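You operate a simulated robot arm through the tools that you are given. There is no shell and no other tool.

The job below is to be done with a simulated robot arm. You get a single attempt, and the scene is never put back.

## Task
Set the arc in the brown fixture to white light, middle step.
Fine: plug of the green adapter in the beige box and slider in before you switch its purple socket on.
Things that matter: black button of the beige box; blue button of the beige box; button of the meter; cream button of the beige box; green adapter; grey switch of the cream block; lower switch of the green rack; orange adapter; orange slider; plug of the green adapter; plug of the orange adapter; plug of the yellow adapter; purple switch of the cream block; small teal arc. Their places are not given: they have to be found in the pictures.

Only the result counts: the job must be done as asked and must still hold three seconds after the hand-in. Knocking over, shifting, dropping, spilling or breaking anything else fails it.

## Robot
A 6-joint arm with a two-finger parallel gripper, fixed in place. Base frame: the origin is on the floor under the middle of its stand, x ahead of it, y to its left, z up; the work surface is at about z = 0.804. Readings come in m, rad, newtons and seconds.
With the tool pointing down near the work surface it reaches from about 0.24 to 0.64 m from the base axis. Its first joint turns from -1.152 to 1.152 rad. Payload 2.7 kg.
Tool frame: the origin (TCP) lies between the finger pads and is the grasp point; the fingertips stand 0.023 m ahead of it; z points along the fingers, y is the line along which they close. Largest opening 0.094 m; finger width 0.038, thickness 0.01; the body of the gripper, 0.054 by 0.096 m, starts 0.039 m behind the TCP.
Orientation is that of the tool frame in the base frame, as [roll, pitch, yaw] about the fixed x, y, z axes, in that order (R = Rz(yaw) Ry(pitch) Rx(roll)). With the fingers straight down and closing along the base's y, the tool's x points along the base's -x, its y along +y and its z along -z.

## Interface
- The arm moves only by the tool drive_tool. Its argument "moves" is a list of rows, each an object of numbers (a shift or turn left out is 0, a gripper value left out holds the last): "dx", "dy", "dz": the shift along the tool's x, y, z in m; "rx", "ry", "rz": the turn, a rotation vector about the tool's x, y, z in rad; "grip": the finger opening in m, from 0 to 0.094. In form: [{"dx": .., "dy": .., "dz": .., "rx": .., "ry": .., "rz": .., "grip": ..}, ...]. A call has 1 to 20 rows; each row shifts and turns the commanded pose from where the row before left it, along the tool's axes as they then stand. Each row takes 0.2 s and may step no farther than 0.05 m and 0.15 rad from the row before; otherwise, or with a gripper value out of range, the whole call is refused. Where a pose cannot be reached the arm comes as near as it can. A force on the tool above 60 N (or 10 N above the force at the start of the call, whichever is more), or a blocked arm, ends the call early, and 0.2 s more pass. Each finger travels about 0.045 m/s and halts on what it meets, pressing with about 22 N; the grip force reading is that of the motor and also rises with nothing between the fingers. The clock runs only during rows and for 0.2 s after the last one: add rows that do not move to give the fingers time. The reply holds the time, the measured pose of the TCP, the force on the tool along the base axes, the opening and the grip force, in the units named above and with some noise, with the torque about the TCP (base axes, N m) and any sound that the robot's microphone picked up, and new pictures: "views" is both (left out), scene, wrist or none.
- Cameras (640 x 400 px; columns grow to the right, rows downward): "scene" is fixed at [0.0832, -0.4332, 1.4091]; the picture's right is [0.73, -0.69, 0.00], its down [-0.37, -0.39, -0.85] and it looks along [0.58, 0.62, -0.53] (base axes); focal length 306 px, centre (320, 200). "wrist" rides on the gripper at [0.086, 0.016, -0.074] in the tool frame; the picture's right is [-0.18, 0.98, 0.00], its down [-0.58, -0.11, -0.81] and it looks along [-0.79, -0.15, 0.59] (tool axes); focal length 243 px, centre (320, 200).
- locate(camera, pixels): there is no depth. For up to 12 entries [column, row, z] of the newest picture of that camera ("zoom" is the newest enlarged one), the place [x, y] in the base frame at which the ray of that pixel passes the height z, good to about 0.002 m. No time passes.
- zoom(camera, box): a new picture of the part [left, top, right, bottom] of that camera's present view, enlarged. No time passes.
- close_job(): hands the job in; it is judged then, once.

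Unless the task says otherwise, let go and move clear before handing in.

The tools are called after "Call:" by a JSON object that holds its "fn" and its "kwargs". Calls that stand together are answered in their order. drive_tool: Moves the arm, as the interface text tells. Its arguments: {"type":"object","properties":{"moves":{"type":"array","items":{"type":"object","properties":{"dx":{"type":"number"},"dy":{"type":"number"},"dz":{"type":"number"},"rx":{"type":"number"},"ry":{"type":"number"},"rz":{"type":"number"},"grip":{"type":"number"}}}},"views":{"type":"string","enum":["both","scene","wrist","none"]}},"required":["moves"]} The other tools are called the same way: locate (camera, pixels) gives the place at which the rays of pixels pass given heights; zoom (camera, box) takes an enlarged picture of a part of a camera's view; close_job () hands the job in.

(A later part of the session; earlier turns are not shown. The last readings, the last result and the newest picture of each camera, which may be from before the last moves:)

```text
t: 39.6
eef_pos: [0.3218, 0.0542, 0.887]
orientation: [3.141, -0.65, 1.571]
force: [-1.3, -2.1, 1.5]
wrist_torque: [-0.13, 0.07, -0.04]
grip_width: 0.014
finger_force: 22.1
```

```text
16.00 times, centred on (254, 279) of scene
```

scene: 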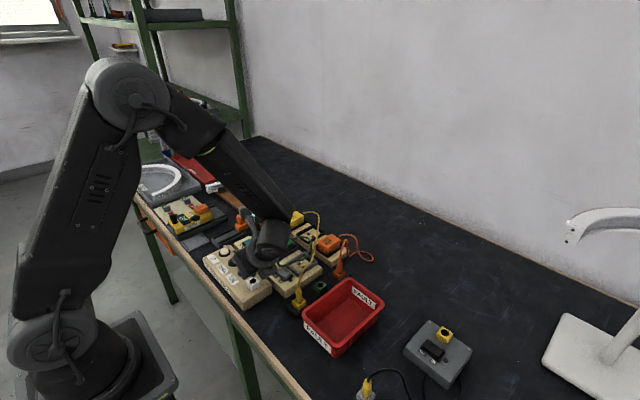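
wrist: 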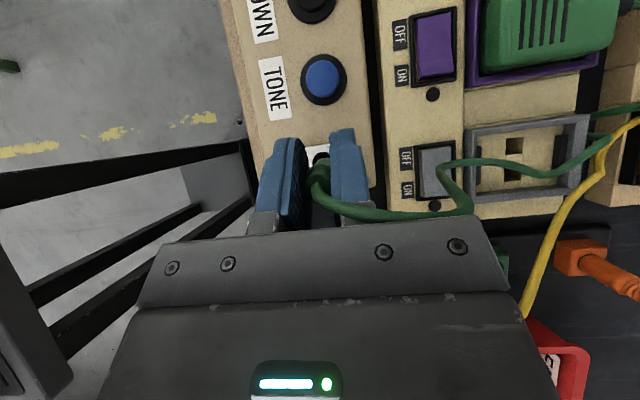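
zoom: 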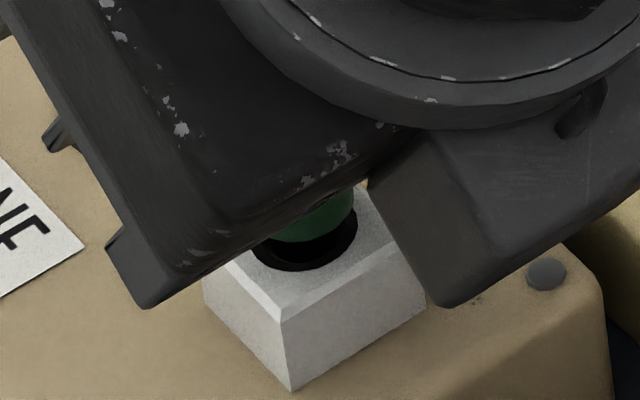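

Small side forces of about 2 N show the plug slightly off to +x. I'll trim x by -1.2 mm and keep lowering.

Call:
{"fn": "drive_tool", "kwargs": {"moves": [{"dy": -0.0012}, {"dx": -0.0006, "dz": 0.0008}, {"dx": -0.0006, "dz": 0.0008}, {}], "views": "none"}}

Call:
{"fn": "zoom", "kwargs": {"camera": "scene", "box": [244, 268, 264, 290]}}

```text
t: 40.6
eef_pos: [0.3199, 0.0544, 0.8848]
orientation: [3.139, -0.649, 1.571]
force: [0.7, -2.3, 3.9]
wrist_torque: [-0.09, -0.04, 0.0]
grip_width: 0.0136
finger_force: 22.3
```

```text
16.00 times, centred on (254, 279) of scene
```

zoom: 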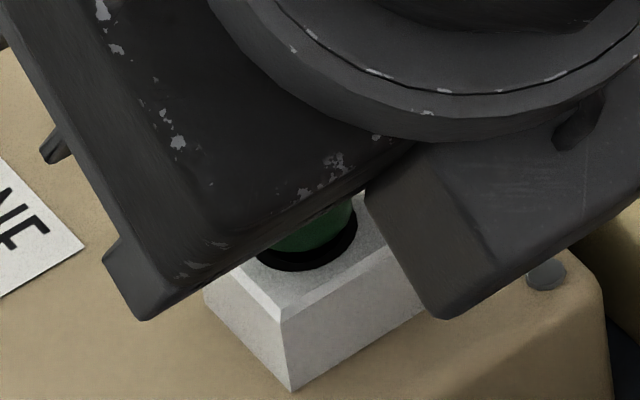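

The body is almost at the jack's top face, with 3.9 N upward and -2.3 N in y. I'll trim y by -0.8 mm and press down a little more.

Call:
{"fn": "drive_tool", "kwargs": {"moves": [{"dx": -0.00064, "dz": -0.00048}, {"dx": -0.0006, "dz": 0.0008}, {"dx": -0.0006, "dz": 0.0008}, {}], "views": "none"}}

Call:
{"fn": "zoom", "kwargs": {"camera": "scene", "box": [244, 268, 264, 290]}}

```text
t: 41.6
eef_pos: [0.3198, 0.0556, 0.884]
orientation: [3.138, -0.652, 1.574]
force: [2.2, -6.4, 18.7]
wrist_torque: [-0.18, 0.05, -0.02]
grip_width: 0.0138
finger_force: 22.1
```

```text
16.00 times, centred on (254, 279) of scene
```

zoom: 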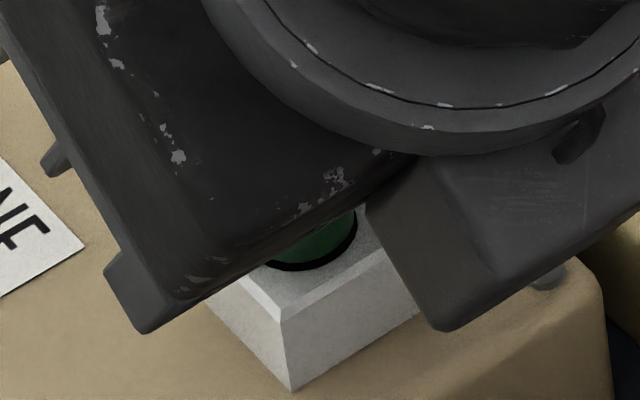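

The force rose to 18.7 N with the plug's base ring flush against the jack at (315,265), so it is seated. I'll ease off 1 mm and release.

Call:
{"fn": "drive_tool", "kwargs": {"moves": [{"dx": 0.0006, "dz": -0.0008}, {"grip": 0.03}, {"grip": 0.036}, {}, {}], "views": "none"}}

Call:
{"fn": "zoom", "kwargs": {"camera": "scene", "box": [244, 268, 264, 290]}}

Call:
{"fn": "zoom", "kwargs": {"camera": "wrist", "box": [260, 110, 400, 220]}}

```text
t: 42.8
eef_pos: [0.3192, 0.0551, 0.8846]
orientation: [-3.141, -0.651, 1.569]
force: [0.2, -0.1, -0.2]
wrist_torque: [0.0, 0.01, 0.01]
grip_width: 0.0358
finger_force: 0.0
```

```text
16.00 times, centred on (254, 279) of scene
```

zoom: 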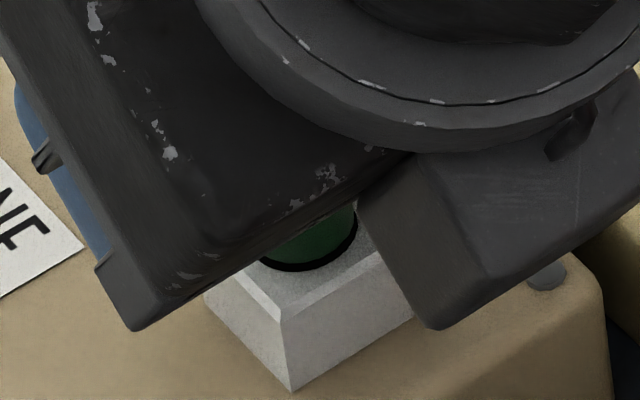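

```text
3.64 times, centred on (330, 165) of wrist
```

zoom: 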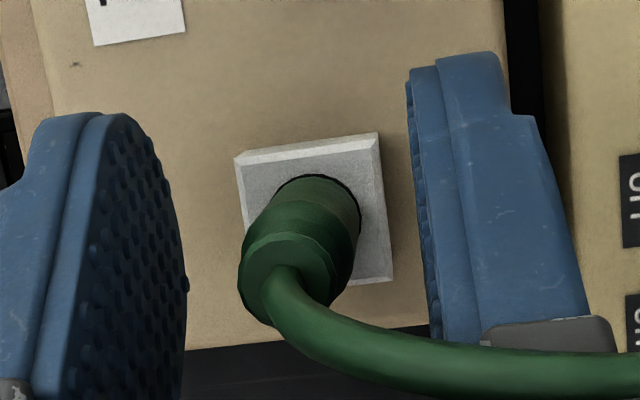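

The plug stands seated and upright in the white jack at (300,240). I'll withdraw along the finger direction.

Call:
{"fn": "drive_tool", "kwargs": {"moves": [{"dz": -0.015}, {"dz": -0.02}, {"dz": -0.03}, {"dz": -0.03}, {}], "views": "both"}}

Call:
{"fn": "zoom", "kwargs": {"camera": "scene", "box": [200, 210, 328, 310]}}

Call:
{"fn": "zoom", "kwargs": {"camera": "wrist", "box": [240, 20, 400, 140]}}

```text
t: 44.0
eef_pos: [0.3209, -0.0042, 0.9592]
orientation: [-3.141, -0.65, 1.571]
force: [0.7, -0.5, 0.3]
wrist_torque: [0.0, 0.0, -0.03]
grip_width: 0.0358
finger_force: 0.0
```

scene: 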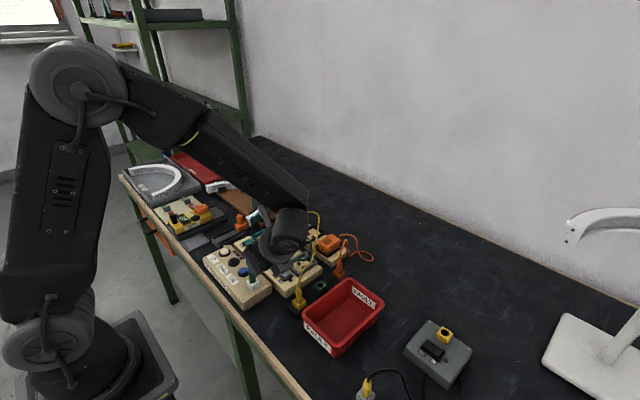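
wrist: 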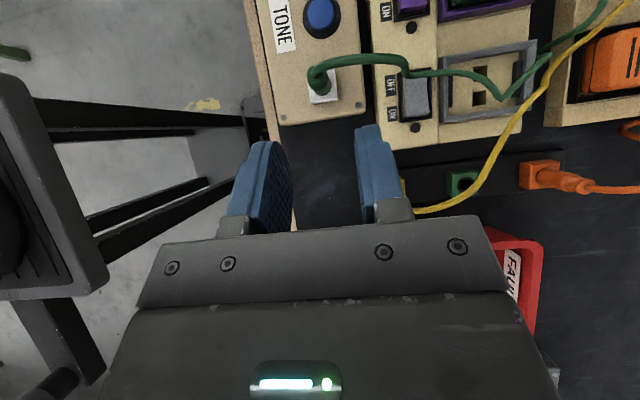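

```text
4.00 times, centred on (264, 260) of scene
```

zoom: 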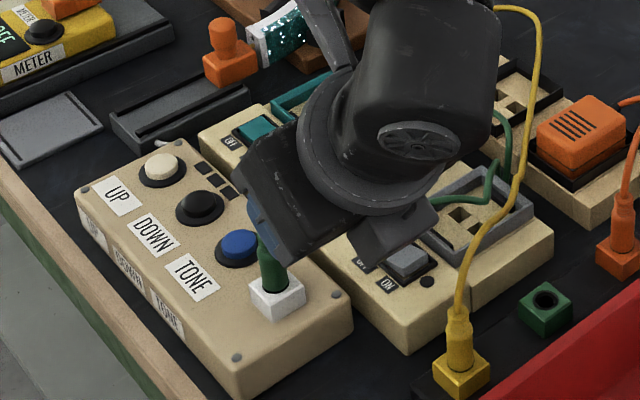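

```text
3.33 times, centred on (320, 80) of wrist
```

zoom: 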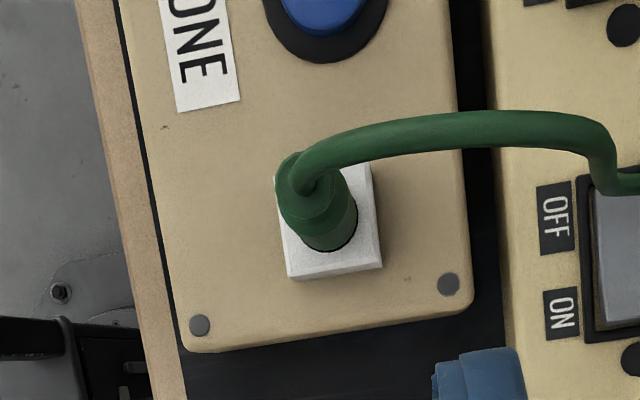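

The plug is fully home and its cable drapes over the grey switch, clear of the purple one. I'll rise, level the hand, close the fingers, and move to view the purple switch.

Call:
{"fn": "drive_tool", "kwargs": {"moves": [{"dx": 0.01815, "dz": -0.02388, "grip": 0}, {"dx": 0.01815, "dz": -0.02388}, {"ry": -0.13}, {"ry": -0.13}, {"ry": -0.13}, {"ry": -0.13}, {"ry": -0.13}, {"dx": 0.04, "dy": 0.015}, {"dx": 0.04, "dy": 0.015}, {"dx": 0.04, "dy": 0.015}, {"dx": 0.04, "dy": 0.015}, {}], "views": "both"}}

Call:
{"fn": "zoom", "kwargs": {"camera": "wrist", "box": [220, 0, 420, 130]}}

```text
t: 46.6
eef_pos: [0.3772, 0.1551, 1.0191]
orientation: [3.141, 0.0, 1.57]
force: [0.4, 0.5, 0.0]
wrist_torque: [-0.02, 0.0, 0.0]
grip_width: 0.0
finger_force: 22.3
```

scene: 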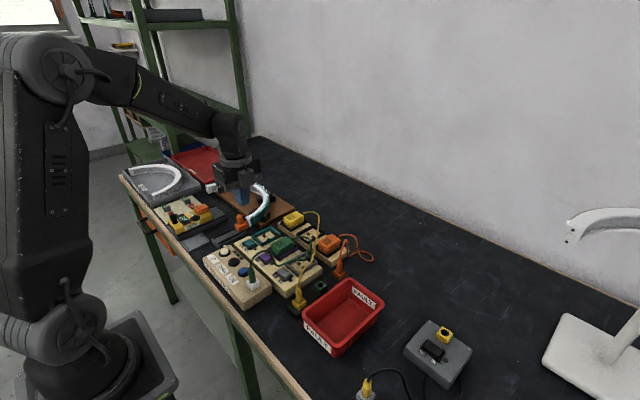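
wrist: 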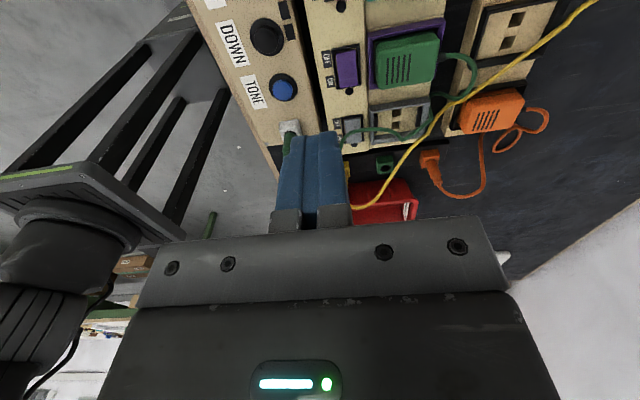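

```text
3.08 times, centred on (320, 65) of wrist
```

zoom: 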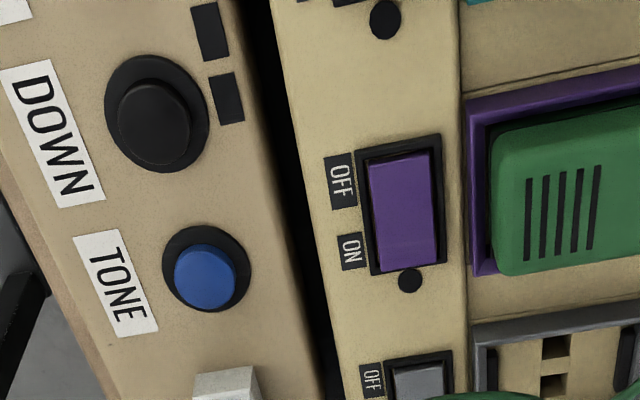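

The purple rocker's bezel spans (332,48) to (361,85) in the wrist view, with ON at the lower (-y) end. I'll zoom the scene view to get its height and exact place.

Call:
{"fn": "zoom", "kwargs": {"camera": "scene", "box": [252, 245, 284, 265]}}

Call:
{"fn": "locate", "kwargs": {"camera": "wrist", "pixels": [[332, 48.1, 0.845], [359, 43.2, 0.845], [361.2, 85.1, 0.845], [336.9, 90, 0.845], [348.6, 78, 0.84], [348.6, 78, 0.845], [348.6, 78, 0.85], [282.9, 90, 0.842], [270, 40, 0.842]]}}

```text
16.00 times, centred on (268, 255) of scene
```

zoom: 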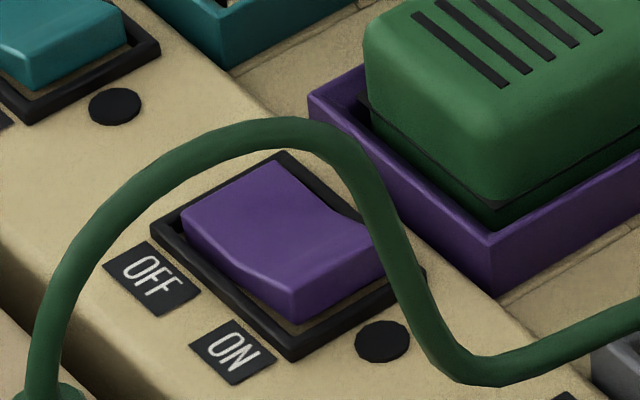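

```text
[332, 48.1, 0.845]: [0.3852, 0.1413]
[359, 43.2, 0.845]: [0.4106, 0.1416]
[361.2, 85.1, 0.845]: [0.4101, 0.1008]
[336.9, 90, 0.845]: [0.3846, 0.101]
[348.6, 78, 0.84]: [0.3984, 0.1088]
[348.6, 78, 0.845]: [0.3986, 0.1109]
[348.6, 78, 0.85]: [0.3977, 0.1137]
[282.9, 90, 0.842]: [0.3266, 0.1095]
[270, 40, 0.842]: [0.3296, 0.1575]
```

The scene zoom shows the green cable arching in front of the purple switch from that viewpoint. I'll compare the bezel corners in the scene view to settle the height, and measure the cable's arch.

Call:
{"fn": "locate", "kwargs": {"camera": "scene", "pixels": [[257.4, 256.6, 0.84], [257.4, 256.6, 0.85], [266.25, 264.9, 0.84], [266.25, 264.9, 0.85], [274.6, 259.4, 0.84], [274.6, 259.4, 0.85], [265.5, 250.6, 0.92], [265.5, 250.6, 0.94], [271, 253.5, 0.9], [271, 253.5, 0.92], [276, 264.5, 0.86], [276, 264.5, 0.88]]}}

Call:
{"fn": "locate", "kwargs": {"camera": "wrist", "pixels": [[332, 48.1, 0.84], [336.9, 90, 0.84], [361.2, 85.1, 0.84], [332, 48.1, 0.835], [336.9, 90, 0.835], [361.2, 85.1, 0.835], [365, 129, 0.88], [365, 129, 0.9], [365, 129, 0.86], [418, 130, 0.88], [450, 100, 0.88]]}}

Call:
{"fn": "zoom", "kwargs": {"camera": "wrist", "box": [260, 60, 500, 210]}}

```text
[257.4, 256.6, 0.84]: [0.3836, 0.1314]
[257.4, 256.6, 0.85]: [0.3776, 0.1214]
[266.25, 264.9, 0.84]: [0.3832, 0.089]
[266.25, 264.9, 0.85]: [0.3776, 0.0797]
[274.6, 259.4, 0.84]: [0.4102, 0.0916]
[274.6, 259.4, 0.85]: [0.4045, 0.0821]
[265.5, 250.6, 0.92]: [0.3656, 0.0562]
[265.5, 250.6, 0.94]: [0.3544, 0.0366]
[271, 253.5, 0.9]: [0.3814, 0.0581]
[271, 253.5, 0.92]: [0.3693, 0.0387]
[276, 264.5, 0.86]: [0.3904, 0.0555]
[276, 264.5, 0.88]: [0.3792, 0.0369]
```

```text
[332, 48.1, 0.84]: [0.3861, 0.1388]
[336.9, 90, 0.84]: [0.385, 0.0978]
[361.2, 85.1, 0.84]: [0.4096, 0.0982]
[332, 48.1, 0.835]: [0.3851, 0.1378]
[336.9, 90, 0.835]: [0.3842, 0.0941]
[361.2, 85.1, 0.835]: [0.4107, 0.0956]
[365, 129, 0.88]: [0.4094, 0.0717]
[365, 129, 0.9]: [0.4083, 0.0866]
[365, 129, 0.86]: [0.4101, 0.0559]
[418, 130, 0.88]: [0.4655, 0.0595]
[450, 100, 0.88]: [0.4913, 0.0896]
```

```text
2.67 times, centred on (380, 135) of wrist
```

zoom: 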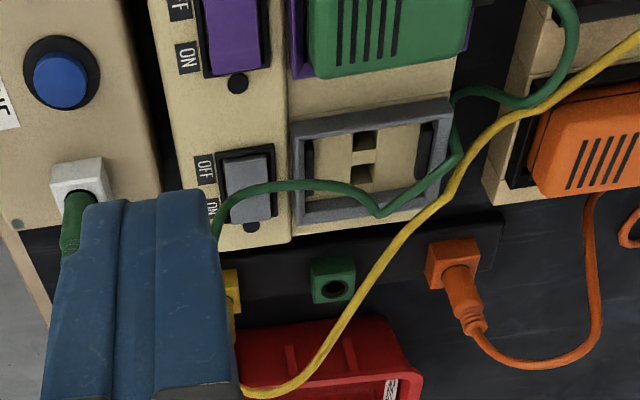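

The rocker bezel spans x 0.3855–0.4105 and y 0.095–0.136 at z≈0.835, so ON is near (0.398, 0.104). The cable crosses at y≈0.056. I'll check the green adapter's top height for body clearance.

Call:
{"fn": "locate", "kwargs": {"camera": "wrist", "pixels": [[381.7, 88.4, 0.86], [381.7, 88.4, 0.87], [381.7, 88.4, 0.88], [381.7, 88.4, 0.89]]}}

Call:
{"fn": "locate", "kwargs": {"camera": "scene", "pixels": [[278.4, 254.4, 0.86], [278.4, 254.4, 0.87], [278.4, 254.4, 0.88], [278.4, 254.4, 0.89]]}}

```text
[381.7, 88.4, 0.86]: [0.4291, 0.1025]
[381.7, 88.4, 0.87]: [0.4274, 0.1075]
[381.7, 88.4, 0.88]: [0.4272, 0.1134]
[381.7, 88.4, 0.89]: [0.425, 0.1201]
```

```text
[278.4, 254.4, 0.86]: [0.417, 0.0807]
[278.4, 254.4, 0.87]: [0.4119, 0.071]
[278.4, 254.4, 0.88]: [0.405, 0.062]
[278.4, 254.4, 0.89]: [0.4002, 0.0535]
```

The adapter top is only about z=0.855, so the hand body clears it. I'll move the closed fingers over the ON end at (0.398, 0.103) and descend to just above it.

Call:
{"fn": "drive_tool", "kwargs": {"moves": [{"dx": -0.026, "dy": 0.0104}, {"dx": -0.0261, "dy": 0.0104}, {"dz": 0.035}, {"dz": 0.035}, {"dz": 0.035}, {"dz": 0.025}, {}], "views": "both"}}

Call:
{"fn": "zoom", "kwargs": {"camera": "scene", "box": [244, 235, 292, 265]}}

Call:
{"fn": "zoom", "kwargs": {"camera": "wrist", "box": [240, 60, 400, 220]}}

```text
t: 48.2
eef_pos: [0.3978, 0.103, 0.889]
orientation: [3.141, 0.0, 1.573]
force: [-0.6, 0.5, 0.0]
wrist_torque: [0.04, -0.02, 0.03]
grip_width: 0.0002
finger_force: 22.0
```

scene: 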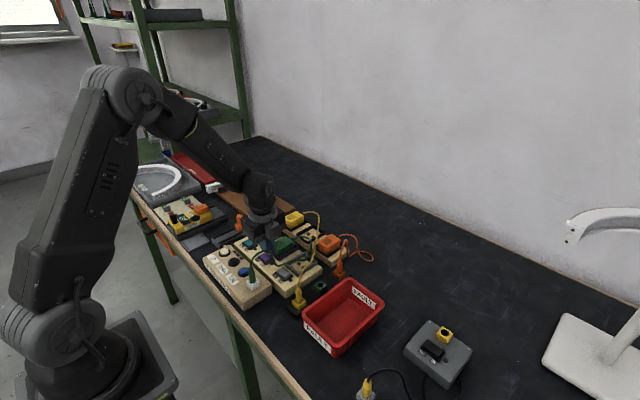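
wrist: 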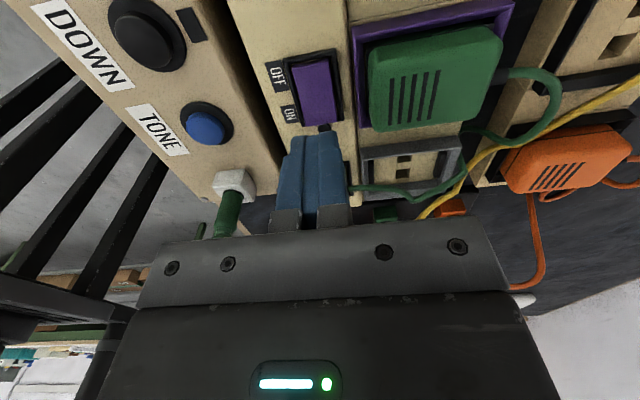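

```text
13.33 times, centred on (268, 250) of scene
```

zoom: 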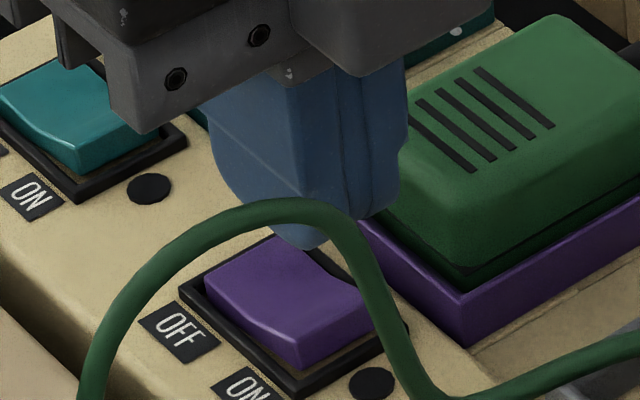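

```text
2.50 times, centred on (320, 140) of wrist
```

zoom: 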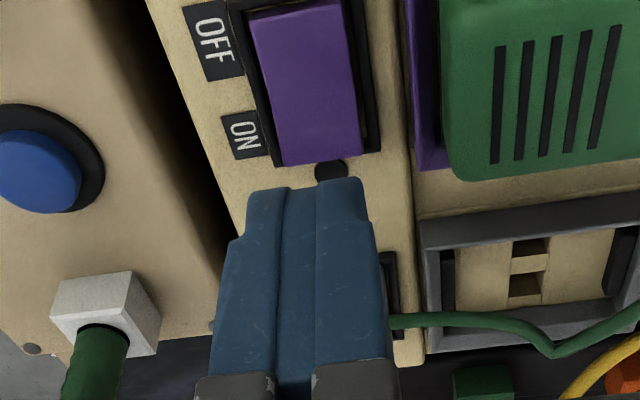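

The fingertip lines up with the ON end of the purple rocker. I'll lower in steps and watch the force.

Call:
{"fn": "drive_tool", "kwargs": {"moves": [{"dz": 0.008}, {"dz": 0.008}, {"dz": 0.003}, {}], "views": "none"}}

Call:
{"fn": "zoom", "kwargs": {"camera": "scene", "box": [244, 240, 292, 270]}}

```text
t: 49.2
eef_pos: [0.4002, 0.1043, 0.8707]
orientation: [3.141, -0.003, 1.571]
force: [-0.1, -0.5, -0.8]
wrist_torque: [0.0, 0.03, 0.04]
grip_width: 0.0
finger_force: 22.0
```

```text
13.33 times, centred on (268, 255) of scene
```

zoom: 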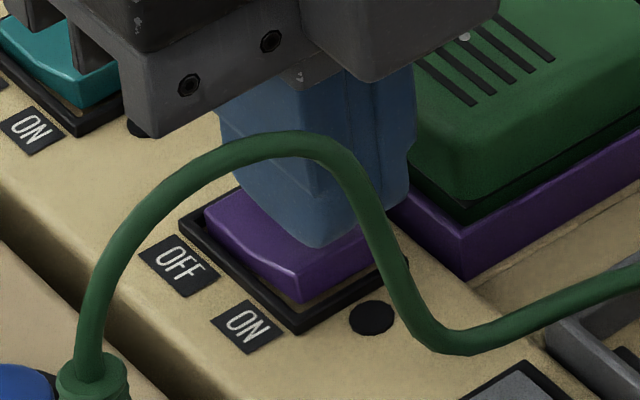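

The tip is just above the rocker's ON half. I'll press in 2 mm steps.

Call:
{"fn": "drive_tool", "kwargs": {"moves": [{"dz": 0.002}, {"dz": 0.002}, {"dz": 0.002}, {}], "views": "none"}}

Call:
{"fn": "zoom", "kwargs": {"camera": "scene", "box": [244, 240, 292, 270]}}

```text
t: 50.2
eef_pos: [0.4012, 0.1034, 0.8652]
orientation: [-3.139, 0.001, 1.57]
force: [0.0, -0.1, 0.4]
wrist_torque: [-0.02, 0.0, 0.0]
grip_width: 0.0
finger_force: 21.9
```

```text
13.33 times, centred on (268, 255) of scene
```

zoom: 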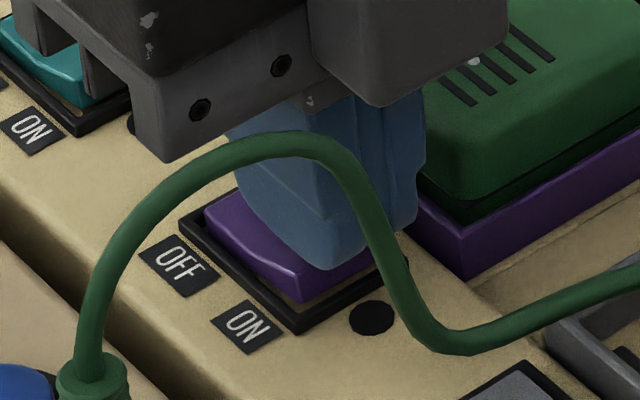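

There's no contact yet with the tip at z≈0.842. I'll correct 2 mm back in x and continue down.

Call:
{"fn": "drive_tool", "kwargs": {"moves": [{"dy": -0.002}, {"dz": 0.002}, {"dz": 0.002}, {}], "views": "none"}}

Call:
{"fn": "zoom", "kwargs": {"camera": "scene", "box": [244, 240, 292, 270]}}

```text
t: 51.2
eef_pos: [0.3993, 0.1036, 0.8622]
orientation: [-3.141, -0.001, 1.571]
force: [-6.9, -6.7, 20.5]
wrist_torque: [0.05, 0.2, -0.02]
grip_width: 0.0
finger_force: 22.5
```

```text
13.33 times, centred on (268, 255) of scene
```

zoom: 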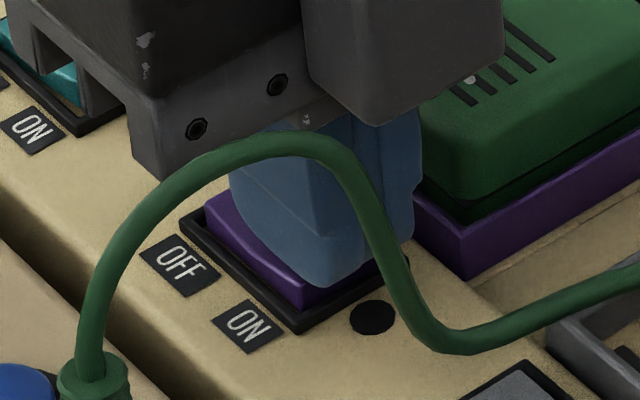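

The force is 20 N on the ON half and the rocker has not visibly flipped. I'll press another 1.5 mm.

Call:
{"fn": "drive_tool", "kwargs": {"moves": [{"dz": 0.0015}, {}], "views": "none"}}

Call:
{"fn": "zoom", "kwargs": {"camera": "scene", "box": [244, 240, 292, 270]}}

```text
t: 51.8
eef_pos: [0.3991, 0.1034, 0.8607]
orientation: [3.138, 0.0, 1.571]
force: [-17.6, -13.1, 52.7]
wrist_torque: [0.2, 0.46, 0.09]
grip_width: 0.0
finger_force: 21.9
```

```text
13.33 times, centred on (268, 255) of scene
```

zoom: 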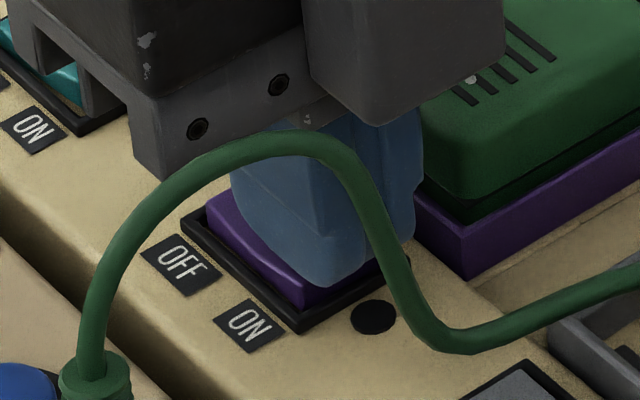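

The force has jumped to 53 N, which is too much, so I'm backing off at once to see the rocker's state.

Call:
{"fn": "drive_tool", "kwargs": {"moves": [{"dz": -0.004}, {"dz": -0.016}, {"dz": -0.03, "dx": 0.02}, {"dz": -0.03, "dx": 0.02}, {}], "views": "both"}}

Call:
{"fn": "zoom", "kwargs": {"camera": "scene", "box": [244, 240, 292, 270]}}

Call:
{"fn": "zoom", "kwargs": {"camera": "scene", "box": [180, 180, 308, 260]}}

Call:
{"fn": "zoom", "kwargs": {"camera": "wrist", "box": [220, 0, 420, 130]}}

```text
t: 53.0
eef_pos: [0.3981, 0.1441, 0.9402]
orientation: [-3.141, 0.0, 1.571]
force: [0.3, -0.8, -0.1]
wrist_torque: [-0.02, 0.01, 0.01]
grip_width: 0.0
finger_force: 22.1
heard: click
```

scene: 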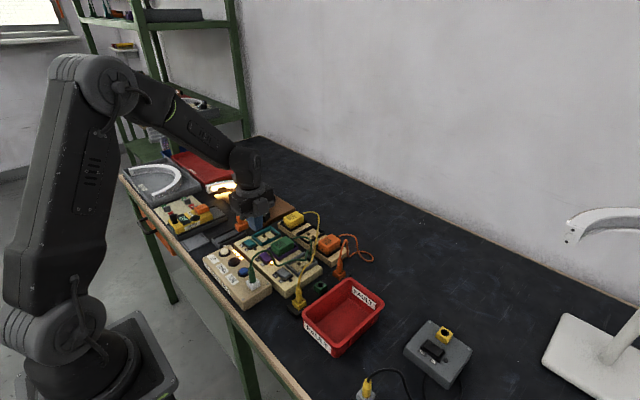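
wrist: 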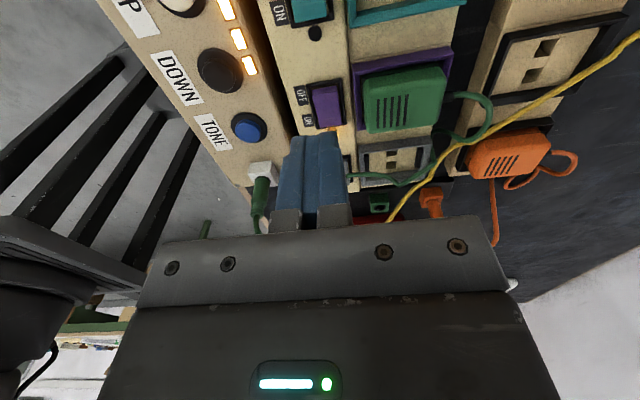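

```text
13.33 times, centred on (268, 255) of scene
```

zoom: 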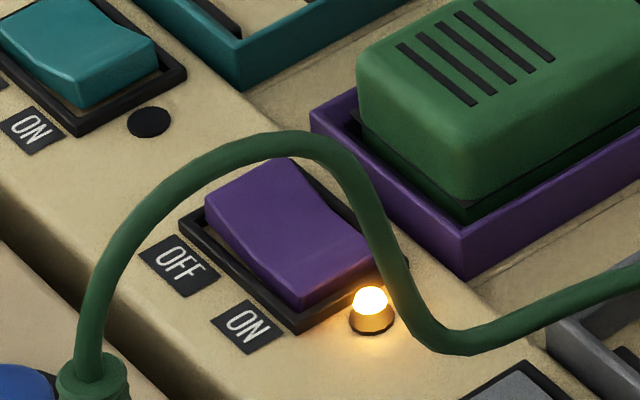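

```text
5.00 times, centred on (244, 220) of scene
```

zoom: 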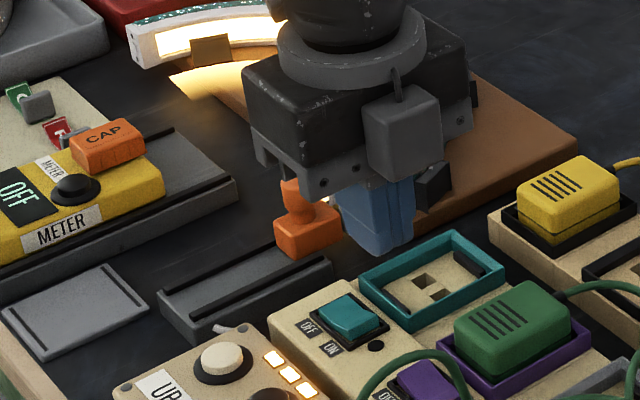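

```text
3.08 times, centred on (320, 65) of wrist
```

zoom: 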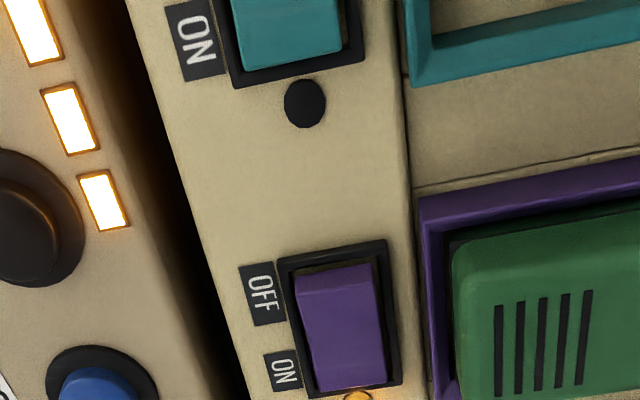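

A click was heard, the purple lamp lit, and the arc glows warm with all three level bars lit. So it needs one DOWN press to reach the middle step and TONE presses to get white. I'll move over the black DOWN button at (0.326, 0.157).

Call:
{"fn": "drive_tool", "kwargs": {"moves": [{"dy": -0.036, "dx": 0.0065}, {"dy": -0.036, "dx": 0.0065}, {"dz": 0.03}, {"dz": 0.03}, {}], "views": "both"}}

Call:
{"fn": "zoom", "kwargs": {"camera": "scene", "box": [204, 235, 268, 275]}}

Call:
{"fn": "zoom", "kwargs": {"camera": "wrist", "box": [200, 20, 420, 220]}}

```text
t: 54.2
eef_pos: [0.3252, 0.1587, 0.8789]
orientation: [3.141, 0.001, 1.571]
force: [-0.2, 0.1, -0.8]
wrist_torque: [0.01, -0.08, 0.01]
grip_width: 0.0
finger_force: 21.8
```

scene: 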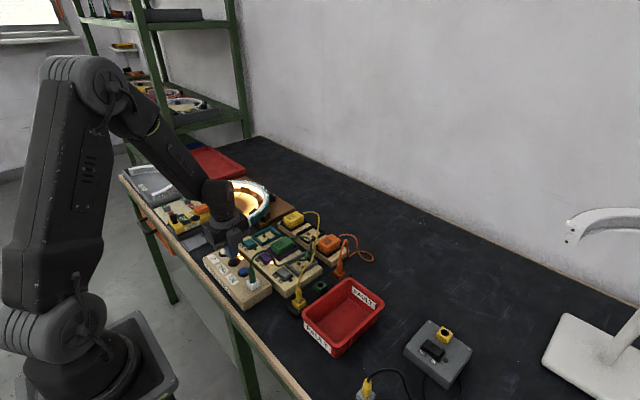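
wrist: 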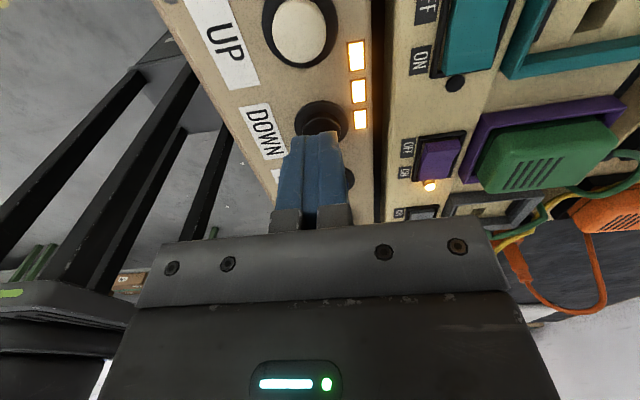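

```text
10.00 times, centred on (236, 255) of scene
```

zoom: 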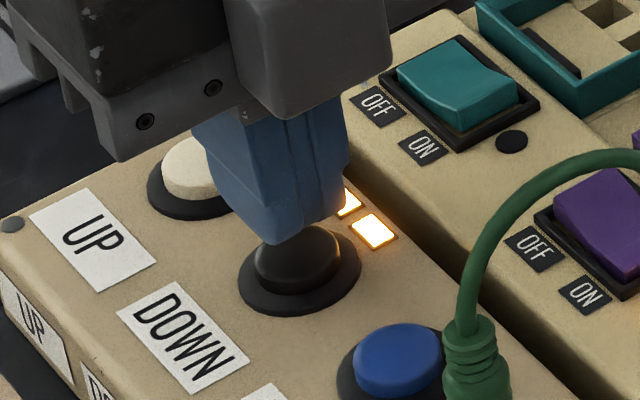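

```text
2.00 times, centred on (310, 120) of wrist
```

zoom: 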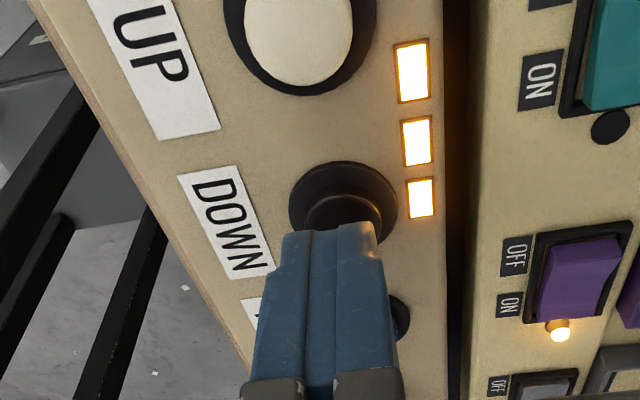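

The tip is centred over the black button. I'll lower close to it and then press in small steps.

Call:
{"fn": "drive_tool", "kwargs": {"moves": [{"dz": 0.006}, {"dz": 0.004}, {"dz": 0.002}, {}], "views": "none"}}

Call:
{"fn": "zoom", "kwargs": {"camera": "scene", "box": [204, 235, 268, 275]}}

```text
t: 55.2
eef_pos: [0.3254, 0.1585, 0.8659]
orientation: [3.139, 0.0, 1.569]
force: [-0.5, -1.1, -0.1]
wrist_torque: [0.0, 0.0, 0.01]
grip_width: 0.0
finger_force: 22.0
```

```text
10.00 times, centred on (236, 255) of scene
```

zoom: 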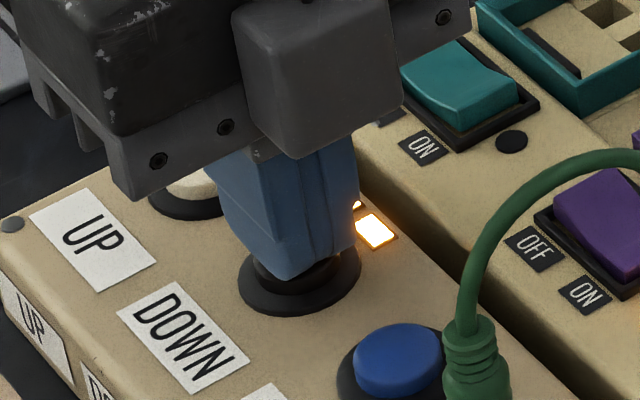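

The tip is almost on the button with no force yet. I'll press on in 1 mm steps.

Call:
{"fn": "drive_tool", "kwargs": {"moves": [{"dz": 0.001}, {"dz": 0.001}, {}], "views": "none"}}

```text
t: 56.0
eef_pos: [0.3271, 0.1577, 0.8648]
orientation: [3.141, 0.0, 1.571]
force: [-0.3, 0.3, 0.2]
wrist_torque: [-0.01, -0.02, -0.01]
grip_width: 0.0
finger_force: 22.0
```

There's still no contact. I'll continue in small steps.

Call:
{"fn": "drive_tool", "kwargs": {"moves": [{"dz": 0.001}, {"dz": 0.001}, {}], "views": "none"}}

```text
t: 56.8
eef_pos: [0.3266, 0.1571, 0.8631]
orientation: [3.141, 0.0, 1.57]
force: [-1.8, 0.7, 3.2]
wrist_torque: [0.01, 0.03, 0.0]
grip_width: 0.0
finger_force: 22.5
heard: click
```

A click was heard at 3.2 N. I'll lift off and check the bars.

Call:
{"fn": "drive_tool", "kwargs": {"moves": [{"dz": -0.005}, {"dz": -0.015}, {"dz": -0.02}, {}], "views": "both"}}

Call:
{"fn": "zoom", "kwargs": {"camera": "wrist", "box": [200, 20, 420, 220]}}

Call:
{"fn": "zoom", "kwargs": {"camera": "scene", "box": [190, 165, 318, 245]}}

```text
t: 57.8
eef_pos: [0.3251, 0.1574, 0.9015]
orientation: [-3.141, 0.001, 1.571]
force: [0.4, -0.5, 0.4]
wrist_torque: [-0.01, 0.01, 0.01]
grip_width: 0.0
finger_force: 22.0
```

scene: 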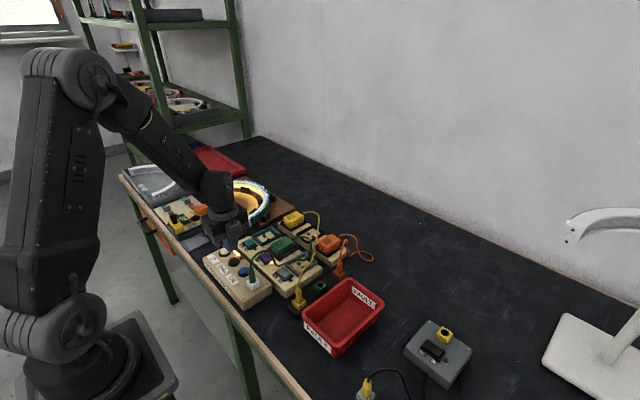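
wrist: 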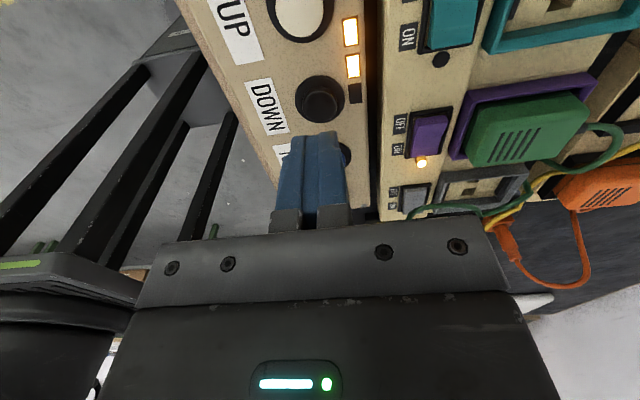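

```text
2.00 times, centred on (310, 120) of wrist
```

zoom: 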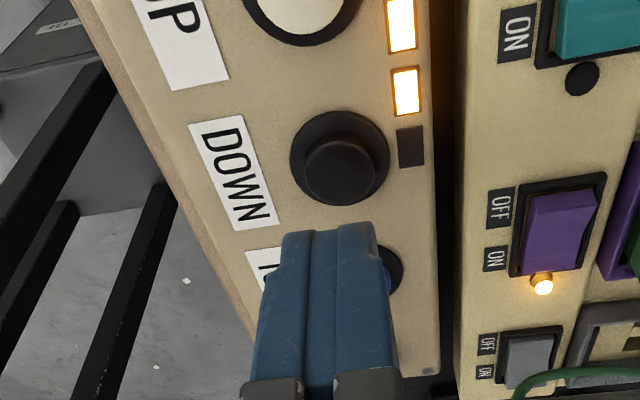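

```text
5.00 times, centred on (254, 205) of scene
```

zoom: 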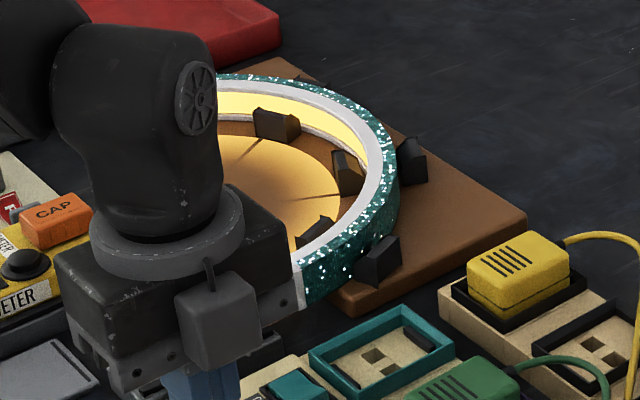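

Two bars are now lit, so the middle step is set, and the arc is still warm. I'll move over the blue TONE button at (0.326, 0.110).

Call:
{"fn": "drive_tool", "kwargs": {"moves": [{"dx": -0.024}, {"dx": -0.0235, "dy": 0.0005}, {"dz": 0.02}, {}], "views": "both"}}

Call:
{"fn": "zoom", "kwargs": {"camera": "scene", "box": [212, 245, 276, 285]}}

Call:
{"fn": "zoom", "kwargs": {"camera": "scene", "box": [190, 165, 318, 245]}}

```text
t: 58.8
eef_pos: [0.3242, 0.1092, 0.8817]
orientation: [3.141, -0.001, 1.573]
force: [1.0, 0.0, -0.4]
wrist_torque: [0.02, 0.01, 0.0]
grip_width: 0.0
finger_force: 22.1
```

scene: 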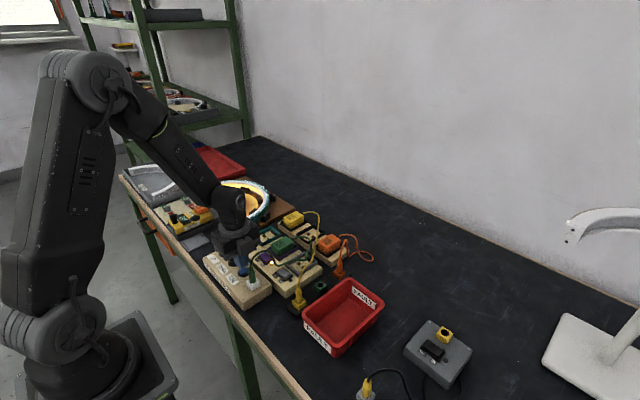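
wrist: 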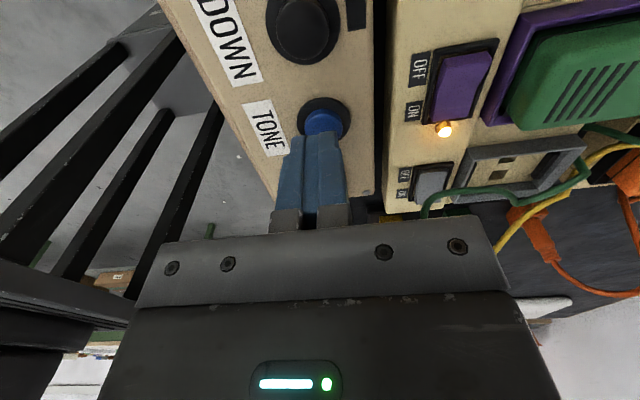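

```text
10.00 times, centred on (244, 265) of scene
```

zoom: 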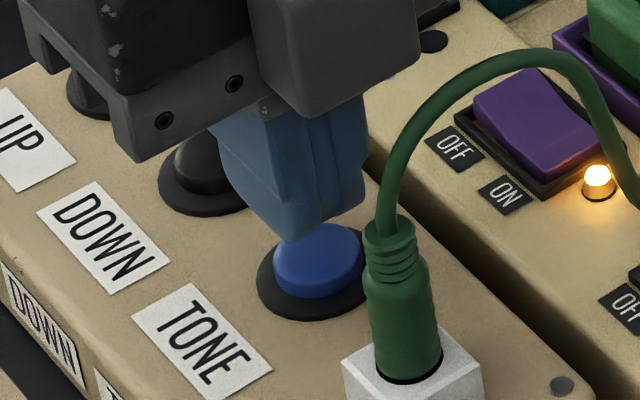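

```text
5.00 times, centred on (254, 205) of scene
```

zoom: 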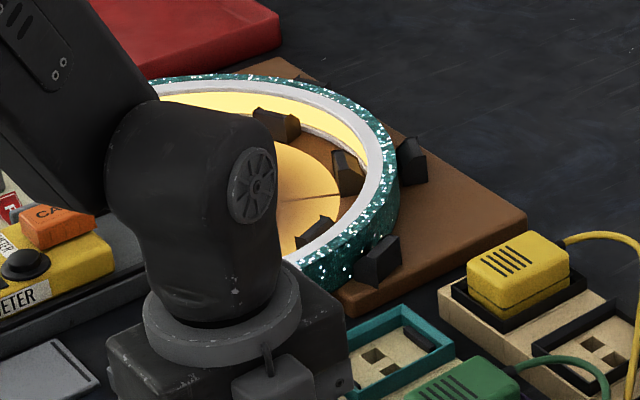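

The tip is a few millimetres short of the blue cap's centre. I'll shift 2 mm in +x and 2 mm in -y, then lower.

Call:
{"fn": "drive_tool", "kwargs": {"moves": [{"dy": 0.002, "dx": -0.002}, {"dz": 0.007}, {"dz": 0.006}, {"dz": 0.001}, {}], "views": "none"}}

Call:
{"fn": "zoom", "kwargs": {"camera": "scene", "box": [212, 245, 276, 285]}}

```text
t: 60.0
eef_pos: [0.3273, 0.1071, 0.8681]
orientation: [-3.141, 0.0, 1.571]
force: [0.1, -0.5, 0.1]
wrist_torque: [-0.02, -0.01, -0.02]
grip_width: 0.0
finger_force: 22.0
```

```text
10.00 times, centred on (244, 265) of scene
```

zoom: 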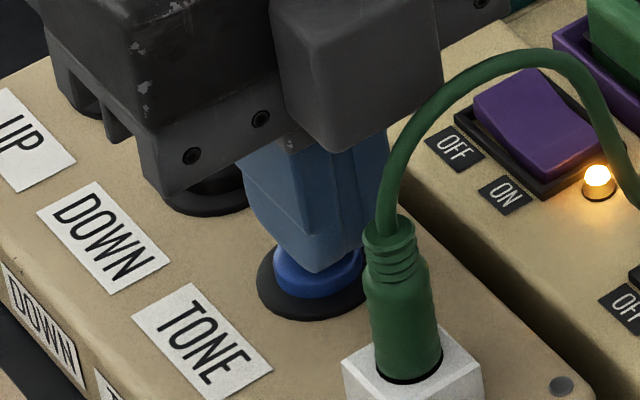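

The tip is centred on the blue cap and just above it. I'll press in 1 mm steps.

Call:
{"fn": "drive_tool", "kwargs": {"moves": [{"dz": 0.001}, {"dz": 0.001}, {"dz": 0.001}, {}], "views": "none"}}

```text
t: 61.0
eef_pos: [0.3276, 0.1079, 0.8665]
orientation: [3.14, -0.001, 1.571]
force: [-0.3, 1.2, 0.9]
wrist_torque: [-0.02, -0.02, -0.01]
grip_width: 0.0
finger_force: 21.7
```

There's only about 1 N so far. I'll continue a little further.

Call:
{"fn": "drive_tool", "kwargs": {"moves": [{"dz": 0.001}, {"dz": 0.001}, {}], "views": "none"}}

```text
t: 61.8
eef_pos: [0.3285, 0.1085, 0.8658]
orientation: [3.14, 0.0, 1.57]
force: [0.5, 0.7, 2.3]
wrist_torque: [-0.05, 0.0, 0.02]
grip_width: 0.0
finger_force: 22.6
```

I'm at 2.3 N with no click yet. I'll go one more small step.

Call:
{"fn": "drive_tool", "kwargs": {"moves": [{"dz": 0.001}, {}], "views": "scene"}}

Call:
{"fn": "zoom", "kwargs": {"camera": "scene", "box": [190, 165, 318, 245]}}

```text
t: 62.4
eef_pos: [0.3287, 0.1085, 0.863]
orientation: [3.141, 0.0, 1.571]
force: [0.5, -1.2, 2.0]
wrist_torque: [-0.02, 0.01, 0.01]
grip_width: 0.0001
finger_force: 22.2
heard: click
```

scene: 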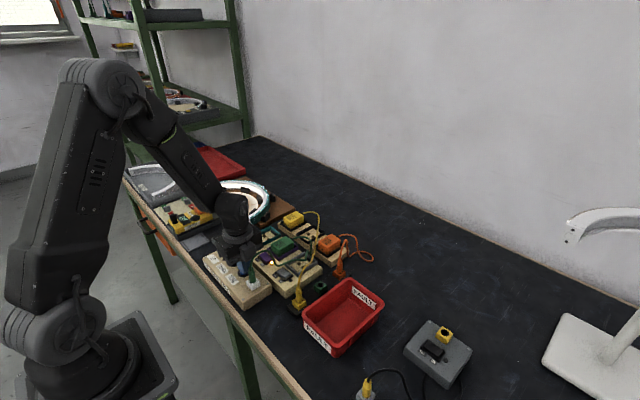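

```text
5.00 times, centred on (254, 205) of scene
```

zoom: 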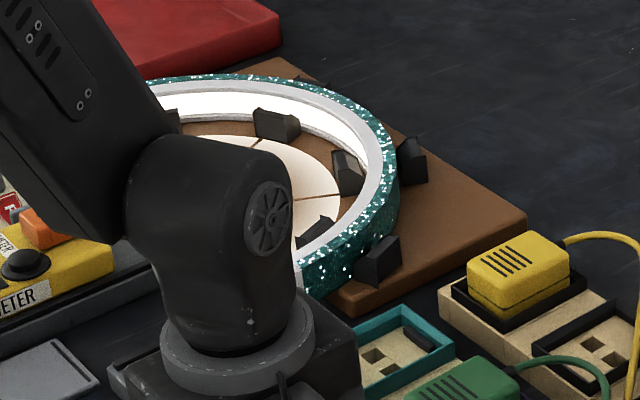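

A click was heard and the arc now glows white instead of yellow. I'll lift straight off and inspect.

Call:
{"fn": "drive_tool", "kwargs": {"moves": [{"dz": -0.005}, {"dz": -0.015}, {"dz": -0.03}, {"dz": -0.04}, {"dz": -0.04, "dx": 0.02}, {}], "views": "both"}}

Call:
{"fn": "zoom", "kwargs": {"camera": "wrist", "box": [180, 0, 420, 150]}}

Call:
{"fn": "zoom", "kwargs": {"camera": "scene", "box": [190, 165, 318, 285]}}

```text
t: 63.8
eef_pos: [0.3291, 0.1307, 0.9961]
orientation: [3.141, 0.001, 1.572]
force: [0.0, -0.1, 1.0]
wrist_torque: [0.01, -0.03, -0.02]
grip_width: 0.0
finger_force: 22.0
```

scene: 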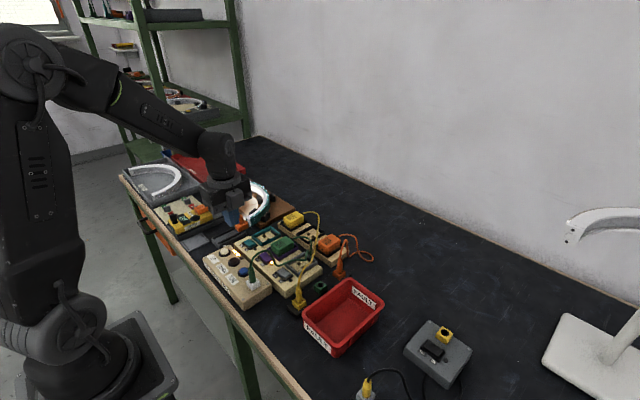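
wrist: 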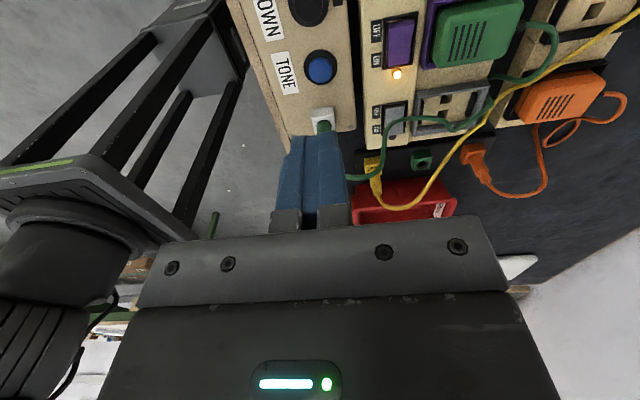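

```text
2.67 times, centred on (300, 75) of wrist
```

zoom: 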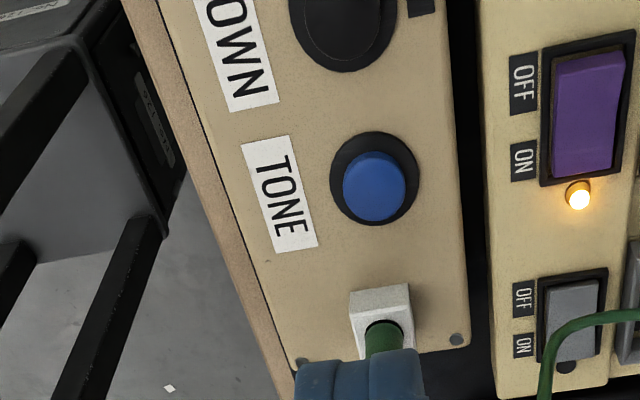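

```text
3.33 times, centred on (254, 225) of scene
```

zoom: 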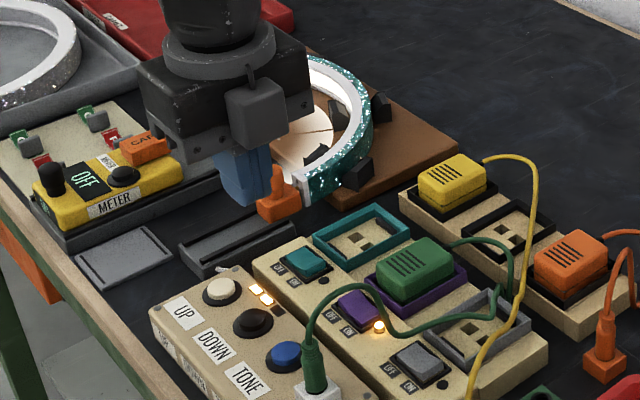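

Two bars remain lit and the arc glows white. I'll raise the arm clear and view the arc unobstructed.

Call:
{"fn": "drive_tool", "kwargs": {"moves": [{"dz": -0.04}, {"dz": -0.04}, {"dz": -0.04, "dx": -0.03}, {"dx": -0.045}, {"dx": -0.045}, {}], "views": "both"}}

Call:
{"fn": "zoom", "kwargs": {"camera": "scene", "box": [190, 165, 318, 245]}}

Call:
{"fn": "zoom", "kwargs": {"camera": "scene", "box": [200, 220, 360, 320]}}

```text
t: 65.2
eef_pos: [0.3335, 0.0103, 1.1107]
orientation: [-3.14, 0.0, 1.571]
force: [0.5, 0.0, 0.2]
wrist_torque: [0.03, 0.01, 0.01]
grip_width: 0.0
finger_force: 22.0
```

scene: 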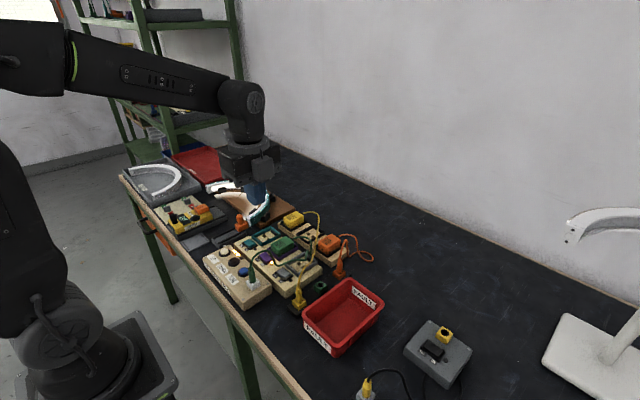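
wrist: 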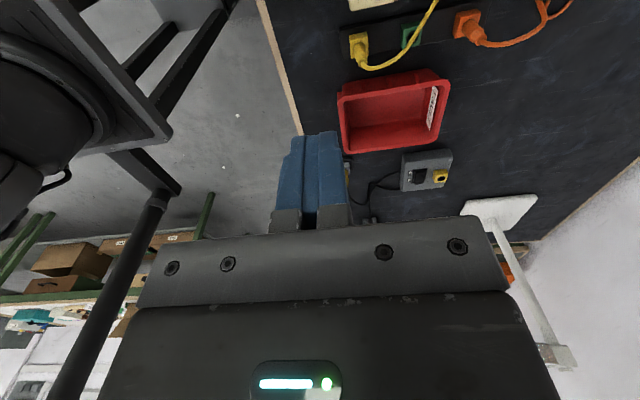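

```text
5.00 times, centred on (254, 205) of scene
```

zoom: 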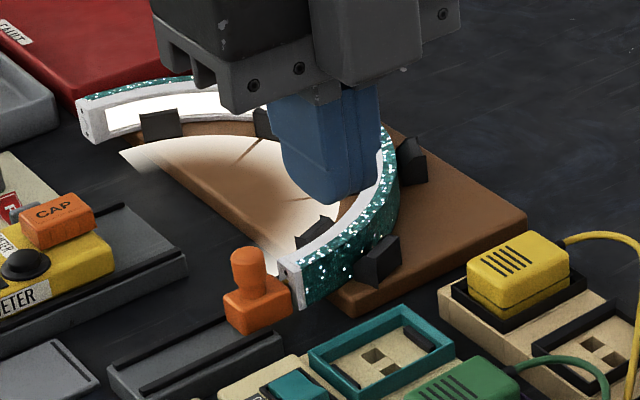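

```text
4.00 times, centred on (280, 270) of scene
```

zoom: 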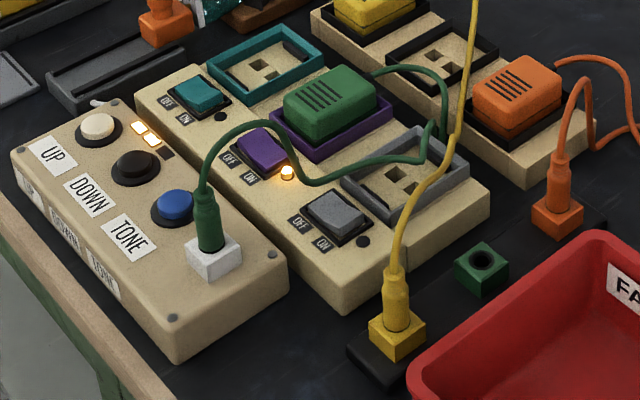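

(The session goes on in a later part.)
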